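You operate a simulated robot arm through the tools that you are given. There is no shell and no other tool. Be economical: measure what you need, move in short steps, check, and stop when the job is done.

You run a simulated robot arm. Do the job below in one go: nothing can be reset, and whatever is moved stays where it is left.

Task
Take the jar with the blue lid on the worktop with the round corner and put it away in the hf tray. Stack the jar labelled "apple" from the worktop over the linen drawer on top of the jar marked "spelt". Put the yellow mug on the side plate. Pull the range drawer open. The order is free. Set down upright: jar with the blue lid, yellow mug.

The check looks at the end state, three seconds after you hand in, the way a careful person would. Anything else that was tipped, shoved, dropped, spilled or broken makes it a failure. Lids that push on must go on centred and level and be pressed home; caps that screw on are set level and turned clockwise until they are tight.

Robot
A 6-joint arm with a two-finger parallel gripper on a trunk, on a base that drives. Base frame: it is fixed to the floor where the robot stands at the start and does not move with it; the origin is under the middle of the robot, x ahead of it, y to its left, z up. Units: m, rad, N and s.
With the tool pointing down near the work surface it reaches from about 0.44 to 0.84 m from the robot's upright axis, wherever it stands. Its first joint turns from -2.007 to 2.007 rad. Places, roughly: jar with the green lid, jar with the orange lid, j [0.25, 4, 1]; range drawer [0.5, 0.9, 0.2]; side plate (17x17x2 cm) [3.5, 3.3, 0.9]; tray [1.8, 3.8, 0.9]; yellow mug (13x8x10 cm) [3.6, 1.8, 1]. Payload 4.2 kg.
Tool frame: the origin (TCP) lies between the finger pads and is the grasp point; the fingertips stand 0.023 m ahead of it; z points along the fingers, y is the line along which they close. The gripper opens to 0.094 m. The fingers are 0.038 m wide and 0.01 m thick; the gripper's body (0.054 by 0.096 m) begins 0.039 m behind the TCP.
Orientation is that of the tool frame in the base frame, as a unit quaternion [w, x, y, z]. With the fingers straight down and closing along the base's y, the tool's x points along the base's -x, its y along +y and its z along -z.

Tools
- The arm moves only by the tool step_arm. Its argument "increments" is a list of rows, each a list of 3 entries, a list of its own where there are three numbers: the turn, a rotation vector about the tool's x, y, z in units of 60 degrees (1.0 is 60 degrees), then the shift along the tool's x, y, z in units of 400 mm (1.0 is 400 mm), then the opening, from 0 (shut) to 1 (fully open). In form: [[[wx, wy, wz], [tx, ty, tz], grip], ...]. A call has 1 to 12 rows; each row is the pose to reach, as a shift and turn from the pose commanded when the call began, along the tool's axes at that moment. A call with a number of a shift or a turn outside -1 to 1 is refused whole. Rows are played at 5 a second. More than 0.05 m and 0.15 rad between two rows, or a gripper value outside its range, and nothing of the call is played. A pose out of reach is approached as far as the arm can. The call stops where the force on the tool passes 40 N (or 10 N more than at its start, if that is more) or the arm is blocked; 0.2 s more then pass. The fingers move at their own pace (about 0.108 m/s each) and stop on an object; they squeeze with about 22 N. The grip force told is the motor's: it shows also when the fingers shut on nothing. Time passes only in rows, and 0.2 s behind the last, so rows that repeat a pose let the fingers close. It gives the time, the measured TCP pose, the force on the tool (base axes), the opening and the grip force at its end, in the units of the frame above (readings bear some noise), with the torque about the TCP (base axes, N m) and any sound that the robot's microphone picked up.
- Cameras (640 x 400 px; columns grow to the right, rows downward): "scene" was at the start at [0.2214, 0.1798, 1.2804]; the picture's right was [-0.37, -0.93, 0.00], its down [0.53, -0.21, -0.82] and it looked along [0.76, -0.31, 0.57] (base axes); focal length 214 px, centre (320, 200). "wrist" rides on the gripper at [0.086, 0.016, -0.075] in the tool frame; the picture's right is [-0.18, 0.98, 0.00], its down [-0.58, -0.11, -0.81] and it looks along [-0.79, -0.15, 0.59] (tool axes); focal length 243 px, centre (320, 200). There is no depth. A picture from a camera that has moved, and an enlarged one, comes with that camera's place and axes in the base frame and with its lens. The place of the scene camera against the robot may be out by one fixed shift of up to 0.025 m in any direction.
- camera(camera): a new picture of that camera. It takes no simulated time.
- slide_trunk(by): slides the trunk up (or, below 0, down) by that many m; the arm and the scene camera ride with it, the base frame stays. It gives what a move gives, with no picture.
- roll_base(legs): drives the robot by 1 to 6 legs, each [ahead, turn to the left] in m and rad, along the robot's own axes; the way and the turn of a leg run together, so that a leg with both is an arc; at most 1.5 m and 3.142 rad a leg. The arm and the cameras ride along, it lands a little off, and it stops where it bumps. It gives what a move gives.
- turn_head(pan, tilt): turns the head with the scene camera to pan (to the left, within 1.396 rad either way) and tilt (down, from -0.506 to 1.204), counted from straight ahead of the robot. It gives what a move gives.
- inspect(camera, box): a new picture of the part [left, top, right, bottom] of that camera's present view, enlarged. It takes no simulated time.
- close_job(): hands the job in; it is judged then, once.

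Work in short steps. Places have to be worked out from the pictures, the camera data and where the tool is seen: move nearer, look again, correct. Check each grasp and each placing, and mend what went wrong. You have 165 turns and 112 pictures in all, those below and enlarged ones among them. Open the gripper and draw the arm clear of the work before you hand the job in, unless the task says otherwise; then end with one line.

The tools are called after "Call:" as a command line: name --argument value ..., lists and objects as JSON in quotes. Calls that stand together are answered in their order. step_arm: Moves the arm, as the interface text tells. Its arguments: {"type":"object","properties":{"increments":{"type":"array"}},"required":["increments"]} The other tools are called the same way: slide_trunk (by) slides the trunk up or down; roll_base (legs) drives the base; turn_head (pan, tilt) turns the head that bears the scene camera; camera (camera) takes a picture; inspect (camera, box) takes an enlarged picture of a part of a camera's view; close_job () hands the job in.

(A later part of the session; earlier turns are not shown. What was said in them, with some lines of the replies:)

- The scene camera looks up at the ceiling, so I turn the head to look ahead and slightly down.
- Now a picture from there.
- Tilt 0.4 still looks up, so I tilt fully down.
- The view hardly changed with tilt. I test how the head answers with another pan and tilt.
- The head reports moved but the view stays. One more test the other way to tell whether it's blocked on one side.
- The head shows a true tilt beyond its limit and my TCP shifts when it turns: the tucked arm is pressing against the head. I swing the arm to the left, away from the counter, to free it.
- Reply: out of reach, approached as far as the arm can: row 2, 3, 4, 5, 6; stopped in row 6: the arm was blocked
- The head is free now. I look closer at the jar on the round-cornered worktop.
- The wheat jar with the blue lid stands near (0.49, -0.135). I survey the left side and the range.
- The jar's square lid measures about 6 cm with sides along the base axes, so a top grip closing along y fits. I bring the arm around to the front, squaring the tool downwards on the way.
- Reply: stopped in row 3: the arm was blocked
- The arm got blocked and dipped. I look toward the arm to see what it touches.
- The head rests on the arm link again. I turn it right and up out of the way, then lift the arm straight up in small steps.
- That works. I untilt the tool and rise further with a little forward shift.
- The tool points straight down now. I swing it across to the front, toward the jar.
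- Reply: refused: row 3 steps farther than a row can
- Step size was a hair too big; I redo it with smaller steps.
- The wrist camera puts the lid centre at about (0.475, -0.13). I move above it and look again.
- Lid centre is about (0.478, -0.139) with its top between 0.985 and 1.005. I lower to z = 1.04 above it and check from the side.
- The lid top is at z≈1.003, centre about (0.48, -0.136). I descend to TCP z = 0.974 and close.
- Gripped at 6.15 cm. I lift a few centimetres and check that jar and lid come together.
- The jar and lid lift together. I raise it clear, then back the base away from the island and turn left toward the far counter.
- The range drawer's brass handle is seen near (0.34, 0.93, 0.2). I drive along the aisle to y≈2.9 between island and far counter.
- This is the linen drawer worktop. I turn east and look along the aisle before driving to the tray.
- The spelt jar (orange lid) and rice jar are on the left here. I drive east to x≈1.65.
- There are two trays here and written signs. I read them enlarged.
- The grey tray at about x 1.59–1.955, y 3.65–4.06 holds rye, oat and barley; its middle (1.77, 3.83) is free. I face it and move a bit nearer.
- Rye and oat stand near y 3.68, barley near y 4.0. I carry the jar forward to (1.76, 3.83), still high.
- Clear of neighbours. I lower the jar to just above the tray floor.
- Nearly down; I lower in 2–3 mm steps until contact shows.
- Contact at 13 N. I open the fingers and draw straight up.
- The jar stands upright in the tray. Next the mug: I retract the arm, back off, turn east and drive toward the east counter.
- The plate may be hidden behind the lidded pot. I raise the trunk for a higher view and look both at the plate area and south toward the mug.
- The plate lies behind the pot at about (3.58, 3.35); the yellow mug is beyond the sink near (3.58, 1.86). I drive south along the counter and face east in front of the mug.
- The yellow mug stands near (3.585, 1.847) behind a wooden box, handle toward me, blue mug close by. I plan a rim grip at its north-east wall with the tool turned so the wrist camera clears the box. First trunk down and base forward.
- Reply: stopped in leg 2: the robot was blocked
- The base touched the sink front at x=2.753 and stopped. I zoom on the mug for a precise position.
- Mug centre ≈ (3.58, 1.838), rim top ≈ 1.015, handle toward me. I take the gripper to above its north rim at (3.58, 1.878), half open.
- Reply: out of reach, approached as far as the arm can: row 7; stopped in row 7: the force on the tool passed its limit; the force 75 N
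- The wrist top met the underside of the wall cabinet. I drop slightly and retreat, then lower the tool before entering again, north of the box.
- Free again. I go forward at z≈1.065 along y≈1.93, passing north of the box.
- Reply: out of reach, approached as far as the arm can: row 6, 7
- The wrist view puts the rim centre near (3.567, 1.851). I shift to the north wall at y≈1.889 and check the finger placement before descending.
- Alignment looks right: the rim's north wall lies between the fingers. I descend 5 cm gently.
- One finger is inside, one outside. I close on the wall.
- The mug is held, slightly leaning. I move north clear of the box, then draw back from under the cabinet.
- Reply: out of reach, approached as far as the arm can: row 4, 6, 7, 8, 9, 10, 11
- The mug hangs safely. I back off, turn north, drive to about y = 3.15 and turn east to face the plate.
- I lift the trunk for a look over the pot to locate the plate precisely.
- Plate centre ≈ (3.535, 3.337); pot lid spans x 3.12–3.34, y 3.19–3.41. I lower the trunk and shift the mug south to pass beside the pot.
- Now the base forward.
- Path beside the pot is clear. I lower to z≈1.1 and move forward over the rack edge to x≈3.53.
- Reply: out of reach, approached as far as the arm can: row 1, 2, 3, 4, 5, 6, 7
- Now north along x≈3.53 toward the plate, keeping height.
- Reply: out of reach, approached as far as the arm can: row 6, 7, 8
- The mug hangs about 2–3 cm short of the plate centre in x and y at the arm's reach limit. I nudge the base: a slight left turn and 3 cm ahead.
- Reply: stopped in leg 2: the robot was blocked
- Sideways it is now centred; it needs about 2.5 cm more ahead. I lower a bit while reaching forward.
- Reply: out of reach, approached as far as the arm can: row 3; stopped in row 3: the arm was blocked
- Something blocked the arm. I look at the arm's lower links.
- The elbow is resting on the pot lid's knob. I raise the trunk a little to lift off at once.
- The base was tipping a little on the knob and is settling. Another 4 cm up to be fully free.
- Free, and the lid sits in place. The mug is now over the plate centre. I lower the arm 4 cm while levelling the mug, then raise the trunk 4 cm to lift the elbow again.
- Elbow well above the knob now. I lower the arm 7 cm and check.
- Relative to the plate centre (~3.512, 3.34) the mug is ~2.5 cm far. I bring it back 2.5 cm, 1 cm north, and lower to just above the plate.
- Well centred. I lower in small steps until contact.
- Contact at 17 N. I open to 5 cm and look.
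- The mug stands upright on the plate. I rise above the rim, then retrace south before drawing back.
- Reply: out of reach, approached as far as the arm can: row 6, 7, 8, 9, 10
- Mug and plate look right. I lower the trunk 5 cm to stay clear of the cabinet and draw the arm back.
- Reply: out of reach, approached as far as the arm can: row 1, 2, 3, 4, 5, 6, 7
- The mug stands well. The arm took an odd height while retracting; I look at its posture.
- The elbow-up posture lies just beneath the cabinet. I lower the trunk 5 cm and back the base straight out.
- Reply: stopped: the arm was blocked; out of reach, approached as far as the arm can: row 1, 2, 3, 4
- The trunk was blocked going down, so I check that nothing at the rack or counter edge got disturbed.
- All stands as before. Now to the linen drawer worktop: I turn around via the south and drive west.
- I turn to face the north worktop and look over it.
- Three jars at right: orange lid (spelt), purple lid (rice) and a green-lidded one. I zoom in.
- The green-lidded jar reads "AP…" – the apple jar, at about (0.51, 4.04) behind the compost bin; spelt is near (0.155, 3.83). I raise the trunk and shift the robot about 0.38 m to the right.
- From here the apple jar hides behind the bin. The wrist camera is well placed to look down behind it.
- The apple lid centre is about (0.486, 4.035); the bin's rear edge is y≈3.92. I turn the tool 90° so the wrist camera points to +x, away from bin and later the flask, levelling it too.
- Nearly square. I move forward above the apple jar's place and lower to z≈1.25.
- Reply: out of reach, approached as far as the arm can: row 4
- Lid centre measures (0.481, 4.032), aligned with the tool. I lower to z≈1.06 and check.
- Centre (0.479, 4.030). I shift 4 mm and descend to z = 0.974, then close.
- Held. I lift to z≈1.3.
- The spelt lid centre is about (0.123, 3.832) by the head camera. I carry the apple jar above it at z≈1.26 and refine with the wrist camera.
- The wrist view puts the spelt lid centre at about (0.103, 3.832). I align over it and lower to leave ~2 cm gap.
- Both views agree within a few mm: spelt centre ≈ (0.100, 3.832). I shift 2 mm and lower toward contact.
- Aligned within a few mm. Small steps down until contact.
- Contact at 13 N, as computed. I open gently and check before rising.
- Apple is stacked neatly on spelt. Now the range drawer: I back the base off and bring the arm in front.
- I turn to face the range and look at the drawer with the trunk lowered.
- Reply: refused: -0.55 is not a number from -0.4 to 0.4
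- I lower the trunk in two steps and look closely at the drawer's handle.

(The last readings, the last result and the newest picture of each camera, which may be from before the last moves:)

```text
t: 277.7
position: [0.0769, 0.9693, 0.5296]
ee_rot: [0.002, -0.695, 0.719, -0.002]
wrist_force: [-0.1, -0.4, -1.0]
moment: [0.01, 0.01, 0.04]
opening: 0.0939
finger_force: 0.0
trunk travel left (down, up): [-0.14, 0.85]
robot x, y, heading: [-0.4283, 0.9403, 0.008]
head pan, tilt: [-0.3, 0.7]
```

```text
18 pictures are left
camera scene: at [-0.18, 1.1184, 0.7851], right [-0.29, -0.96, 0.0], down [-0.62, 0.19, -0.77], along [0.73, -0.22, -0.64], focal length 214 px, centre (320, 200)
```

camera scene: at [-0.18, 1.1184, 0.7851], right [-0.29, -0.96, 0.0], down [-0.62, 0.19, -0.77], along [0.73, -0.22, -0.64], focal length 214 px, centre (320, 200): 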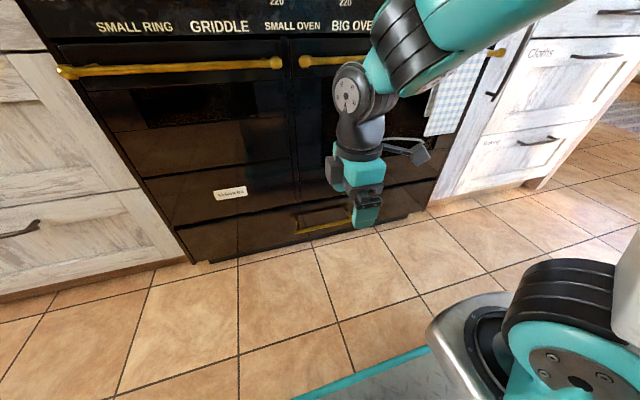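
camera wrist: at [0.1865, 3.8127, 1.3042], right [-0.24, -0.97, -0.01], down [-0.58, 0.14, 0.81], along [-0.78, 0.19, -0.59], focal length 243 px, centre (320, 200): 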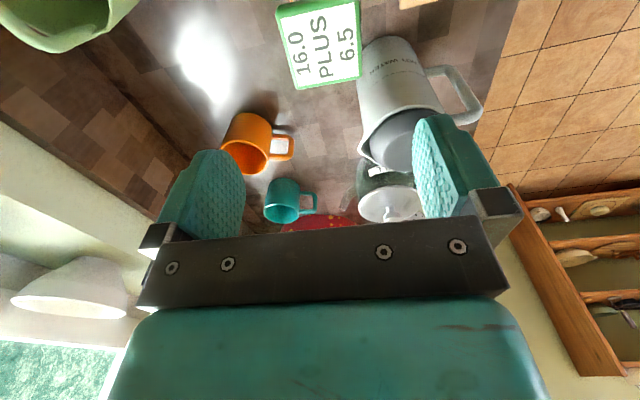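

Call:
inspect --camera "scene" --box '[170, 140, 450, 280]'

Call:
camera --camera "wrist"

```text
2.29 times, centred on (310, 210) of scene
camera zoom: at [-0.18, 1.1184, 0.7851], right [-0.29, -0.96, 0.0], down [-0.62, 0.19, -0.77], along [0.73, -0.22, -0.64], focal length 490 px, centre (343, 177)
```

zoom: 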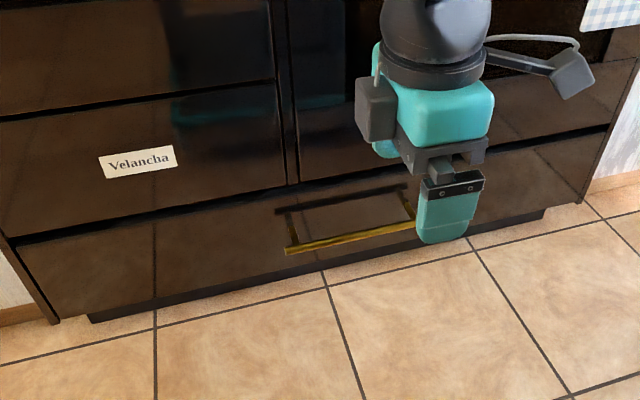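

```text
16 pictures are left
camera wrist: at [0.0574, 0.883, 0.6035], right [-0.98, 0.22, -0.01], down [0.12, 0.58, 0.81], along [0.18, 0.79, -0.59], focal length 243 px, centre (320, 200)
```

wrist: 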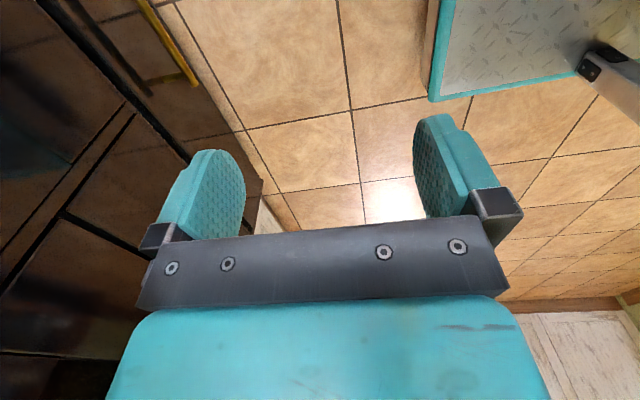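

The drawer bar lies at about x 0.32, y 0.84–1.055, z 0.2, roughly 7 cm off the face. The tool already closes along x. I lower the trunk and reach to above the bar.

Call:
slide_trunk --by -0.13

Call:
step_arm --increments '[[[0, 0, 0], [0.005, -0.1, 0], 0.7], [[0, 0, 0], [0.01, -0.2, 0], 0.7], [[0, 0, 0], [0.015, -0.3, 0], 0.7], [[0, 0, 0], [0.02, -0.4, 0], 0.7], [[0, 0, 0], [0.025, -0.5, 0], 0.7], [[0, 0, 0], [0.031, -0.609, 0], 0.7], [[0, 0, 0], [0.031, -0.609, 0], 0.7]]'

Call:
camera --camera "wrist"

Call:
camera --camera "scene"

```text
t: 279.3
position: [0.0768, 0.9689, 0.3989]
ee_rot: [0.001, -0.696, 0.718, -0.002]
wrist_force: [0.2, 0.3, 0.5]
moment: [-0.03, -0.01, 0.01]
opening: 0.0942
finger_force: 0.1
trunk travel left (down, up): [-0.01, 0.98]
robot x, y, heading: [-0.4236, 0.9397, -0.002]
head pan, tilt: [-0.3, 0.7]
```

```text
t: 280.8
position: [0.3123, 0.9496, 0.4025]
ee_rot: [-0.004, -0.699, 0.715, 0.003]
wrist_force: [-23.0, -4.0, 7.0]
moment: [0.61, -2.52, 0.37]
opening: 0.0655
finger_force: 0.0
trunk travel left (down, up): [-0.01, 0.98]
robot x, y, heading: [-0.427, 0.9387, 0.005]
head pan, tilt: [-0.3, 0.7]
stopped in row 7: the force on the tool passed its limit (the readings are from after the stop); the commanded pose is now the measured one
```

```text
15 pictures are left
camera wrist: at [0.2943, 0.8638, 0.4766], right [-0.98, 0.21, 0.01], down [0.13, 0.58, 0.8], along [0.16, 0.79, -0.59], focal length 243 px, centre (320, 200)
```

wrist: 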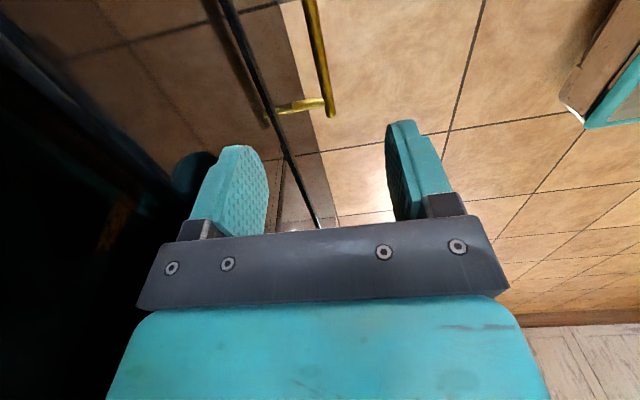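

```text
14 pictures are left
camera scene: at [-0.1806, 1.1182, 0.6554], right [-0.29, -0.96, 0.0], down [-0.62, 0.19, -0.77], along [0.73, -0.22, -0.64], focal length 214 px, centre (320, 200)
```

scene: 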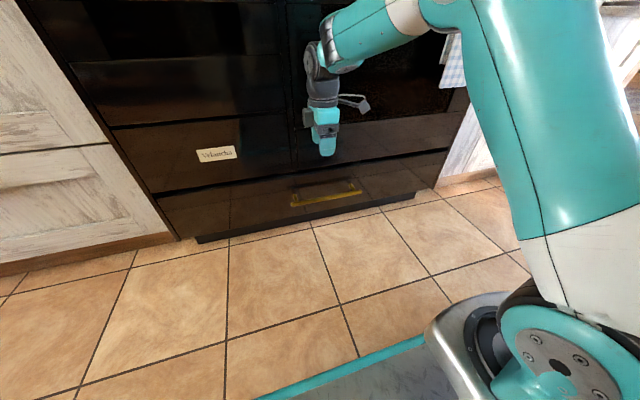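

The oven front above touches the gripper body, so I back off and tilt the fingers forward by 35° before going down to the bar.

Call:
step_arm --increments '[[[0, 0, 0], [0, 0.1, 0], 0.7], [[0, 0, 0], [0, 0.2, 0], 0.7], [[0.117, 0, 0], [0, 0.25, 0], 0.7], [[0.234, 0, 0], [0, 0.25, 0], 0.7], [[0.35, 0, 0], [0, 0.25, 0], 0.7], [[0.467, 0, 0], [0, 0.25, 0], 0.7], [[0.583, 0, 0], [0, 0.25, 0], 0.7], [[0.583, 0, 0], [0, 0.25, 0], 0.7]]'

```text
t: 282.6
position: [0.2118, 0.9505, 0.4025]
ee_rot: [0.207, -0.668, 0.683, -0.212]
wrist_force: [-0.6, 0.4, -0.6]
moment: [0.0, 0.02, 0.01]
opening: 0.0659
finger_force: 0.0
trunk travel left (down, up): [-0.01, 0.98]
robot x, y, heading: [-0.4294, 0.9431, 0.007]
head pan, tilt: [-0.3, 0.7]
```

Tilt is right. I go most of the way toward the bar along the tool axis and look.

Call:
step_arm --increments '[[[0, 0, 0], [0, 0.012, 0.1], 0.7], [[0, 0, 0], [0, 0.025, 0.2], 0.7], [[0, 0, 0], [0, 0.037, 0.3], 0.7], [[0, 0, 0], [0, 0.05, 0.4], 0.7], [[0, 0, 0], [0, 0.05, 0.4], 0.7]]'

Call:
inspect --camera "scene" --box '[240, 120, 400, 240]'

Call:
camera --camera "wrist"

```text
t: 283.8
position: [0.2864, 0.948, 0.2585]
ee_rot: [0.206, -0.668, 0.683, -0.213]
wrist_force: [-0.9, 0.0, 0.0]
moment: [0.03, 0.0, 0.0]
opening: 0.0661
finger_force: 0.1
trunk travel left (down, up): [-0.01, 0.98]
robot x, y, heading: [-0.4278, 0.9439, 0.004]
head pan, tilt: [-0.3, 0.7]
```

```text
3.33 times, centred on (320, 180) of scene
camera zoom: at [-0.1802, 1.1183, 0.6551], right [-0.29, -0.96, 0.0], down [-0.62, 0.19, -0.76], along [0.73, -0.22, -0.64], focal length 715 px, centre (320, 267)
```

zoom: 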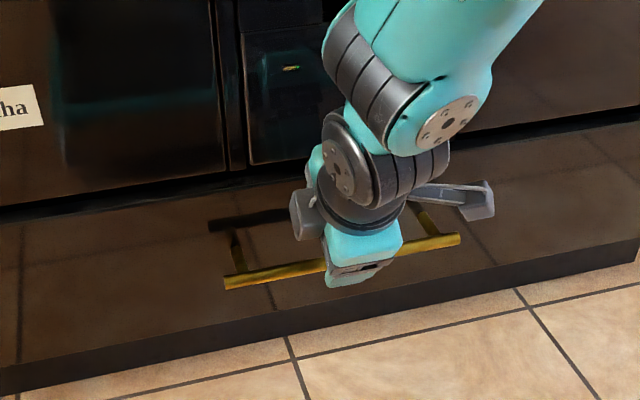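

```text
12 pictures are left
camera wrist: at [0.2292, 0.864, 0.3104], right [-0.81, 0.2, -0.56], down [-0.35, 0.59, 0.73], along [0.48, 0.78, -0.41], focal length 243 px, centre (320, 200)
```

wrist: 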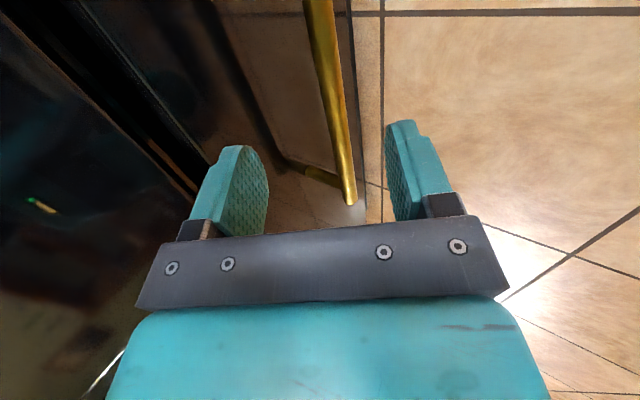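

The bar is measured at (0.315, –, 0.202), between the fingers' planes. I go on to it and close.

Call:
step_arm --increments '[[[0, 0, 0], [0, 0.01, 0.06], 0.7], [[0, 0, 0], [0, 0.02, 0.12], 0.7], [[0, 0, 0], [0, 0.022, 0.163], 0.7], [[0, 0, 0], [0, 0.022, 0.163], 0.3], [[0, 0, 0], [0, 0.022, 0.163], 0], [[0, 0, 0], [0, 0.022, 0.163], 0], [[0, 0, 0], [0, 0.022, 0.163], 0]]'

Call:
camera --camera "wrist"

```text
t: 285.4
position: [0.3154, 0.9488, 0.1995]
ee_rot: [0.206, -0.668, 0.682, -0.213]
wrist_force: [2.8, -2.7, 1.2]
moment: [-1.06, -0.05, 1.44]
opening: 0.0141
finger_force: 45.6
trunk travel left (down, up): [-0.01, 0.98]
robot x, y, heading: [-0.427, 0.9437, 0.007]
head pan, tilt: [-0.3, 0.7]
```

```text
11 pictures are left
camera wrist: at [0.2578, 0.8638, 0.252], right [-0.81, 0.2, -0.56], down [-0.35, 0.59, 0.72], along [0.47, 0.78, -0.41], focal length 243 px, centre (320, 200)
```

wrist: 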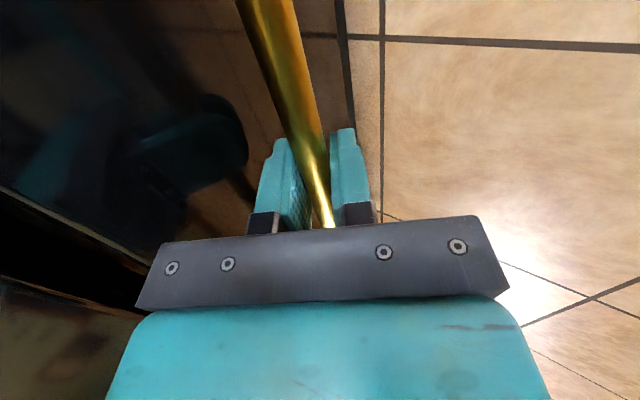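

The bar is gripped (1.4 cm). I pull by driving the base straight back.

Call:
roll_base --legs '[[-0.15, 0]]'

```text
t: 286.8
position: [0.1622, 0.9487, 0.1992]
ee_rot: [0.21, -0.668, 0.683, -0.21]
wrist_force: [2.2, 34.1, -0.9]
moment: [-1.31, -0.03, 1.22]
opening: 0.0142
finger_force: 44.6
trunk travel left (down, up): [-0.01, 0.98]
robot x, y, heading: [-0.5805, 0.9364, 0.003]
head pan, tilt: [-0.3, 0.7]
```

It follows. A bit more.

Call:
roll_base --legs '[[-0.14, 0]]'

Call:
camera --camera "scene"

```text
t: 288.1
position: [0.0195, 0.9487, 0.1999]
ee_rot: [0.208, -0.668, 0.682, -0.21]
wrist_force: [2.2, 1.6, -2.2]
moment: [-1.59, -0.09, 1.02]
opening: 0.0139
finger_force: 44.8
trunk travel left (down, up): [-0.01, 0.98]
robot x, y, heading: [-0.7223, 0.9395, 0.004]
head pan, tilt: [-0.3, 0.7]
```

```text
10 pictures are left
camera scene: at [-0.4769, 1.1171, 0.655], right [-0.29, -0.96, 0.0], down [-0.62, 0.19, -0.76], along [0.73, -0.22, -0.64], focal length 214 px, centre (320, 200)
```

scene: 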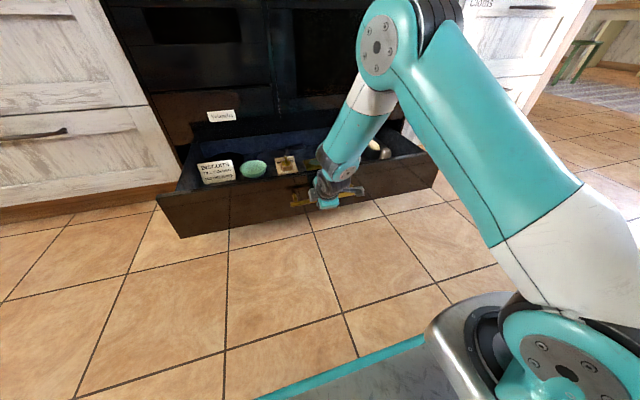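

Open by 30 cm. I pull a little more to find whether it goes on.

Call:
roll_base --legs '[[-0.08, 0]]'

```text
t: 289.2
position: [-0.046, 0.949, 0.2044]
ee_rot: [0.217, -0.667, 0.678, -0.218]
wrist_force: [6.0, -1.4, -6.1]
moment: [-0.59, 0.03, 1.96]
opening: 0.0142
finger_force: 44.6
trunk travel left (down, up): [-0.01, 0.98]
robot x, y, heading: [-0.7941, 0.9413, 0.003]
head pan, tilt: [-0.3, 0.7]
stopped in leg 1: the force on the tool passed its limit (the readings are from after the stop); the commanded pose is now the measured one
```

That is the drawer's end stop – fully open. I open the fingers and draw away along the tool axis.

Call:
step_arm --increments '[[[0, 0, 0], [0, 0, 0], 0.3], [[0, 0, 0], [0, 0, 0], 0.6], [[0, 0, 0], [0, 0, 0], 0.7], [[0, 0, 0], [0, 0, 0], 0.7], [[0, 0, 0], [0, 0, -0.06], 0.7], [[0, 0, 0], [0, 0, -0.14], 0.7], [[0, 0, 0], [0, 0, -0.24], 0.7], [[0, 0, 0], [0, 0, -0.34], 0.7], [[0, 0, 0], [0, 0, -0.44], 0.7], [[0, 0, 0], [0, 0, -0.5], 0.7]]'

Call:
camera --camera "scene"

```text
t: 291.4
position: [-0.1638, 0.9502, 0.3665]
ee_rot: [0.218, -0.666, 0.679, -0.217]
wrist_force: [0.0, 0.3, 1.2]
moment: [-0.01, 0.0, -0.02]
opening: 0.0657
finger_force: 0.0
trunk travel left (down, up): [-0.01, 0.98]
robot x, y, heading: [-0.7914, 0.9357, 0.005]
head pan, tilt: [-0.3, 0.7]
```

```text
9 pictures are left
camera scene: at [-0.55, 1.1166, 0.655], right [-0.29, -0.96, 0.0], down [-0.62, 0.19, -0.76], along [0.73, -0.22, -0.64], focal length 214 px, centre (320, 200)
```

scene: 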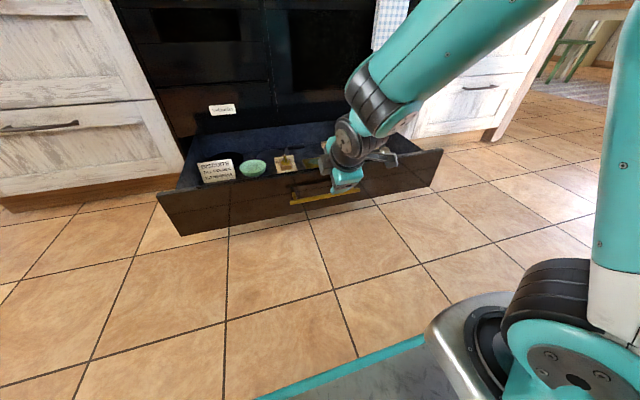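

The drawer stands fully open and the gripper is clear. I raise the arm away and take a last look.

Call:
slide_trunk --by 0.35

Call:
camera --camera "scene"

```text
t: 294.8
position: [-0.1645, 0.9503, 0.7166]
ee_rot: [0.218, -0.666, 0.679, -0.219]
wrist_force: [-0.5, -0.6, -0.8]
moment: [0.0, 0.04, -0.01]
opening: 0.0659
finger_force: 0.0
trunk travel left (down, up): [-0.36, 0.63]
robot x, y, heading: [-0.7935, 0.9426, 0.007]
head pan, tilt: [-0.3, 0.7]
```

```text
8 pictures are left
camera scene: at [-0.5501, 1.1166, 1.005], right [-0.29, -0.96, 0.0], down [-0.62, 0.19, -0.76], along [0.73, -0.22, -0.64], focal length 214 px, centre (320, 200)
```

scene: 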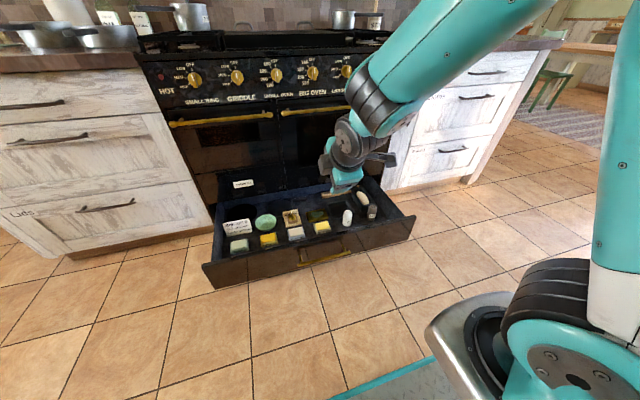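

All four parts are done: drawer open, jar in the tray, apple on spelt, mug on the plate. I hand in.

Call:
close_job

```text
The job is handed in.
```

I did all four parts and handed the job in: the blue-lidded wheat jar stands upright in the tray, apple is stacked on spelt, the yellow mug stands upright on the side plate, and the range drawer is pulled fully open. I saw no "hf" mark, so I used the grey tray at the place given. While I was placing the mug, the arm's elbow rested on the knob of the pot in front of the plate. Later pictures showed its lid still in place.
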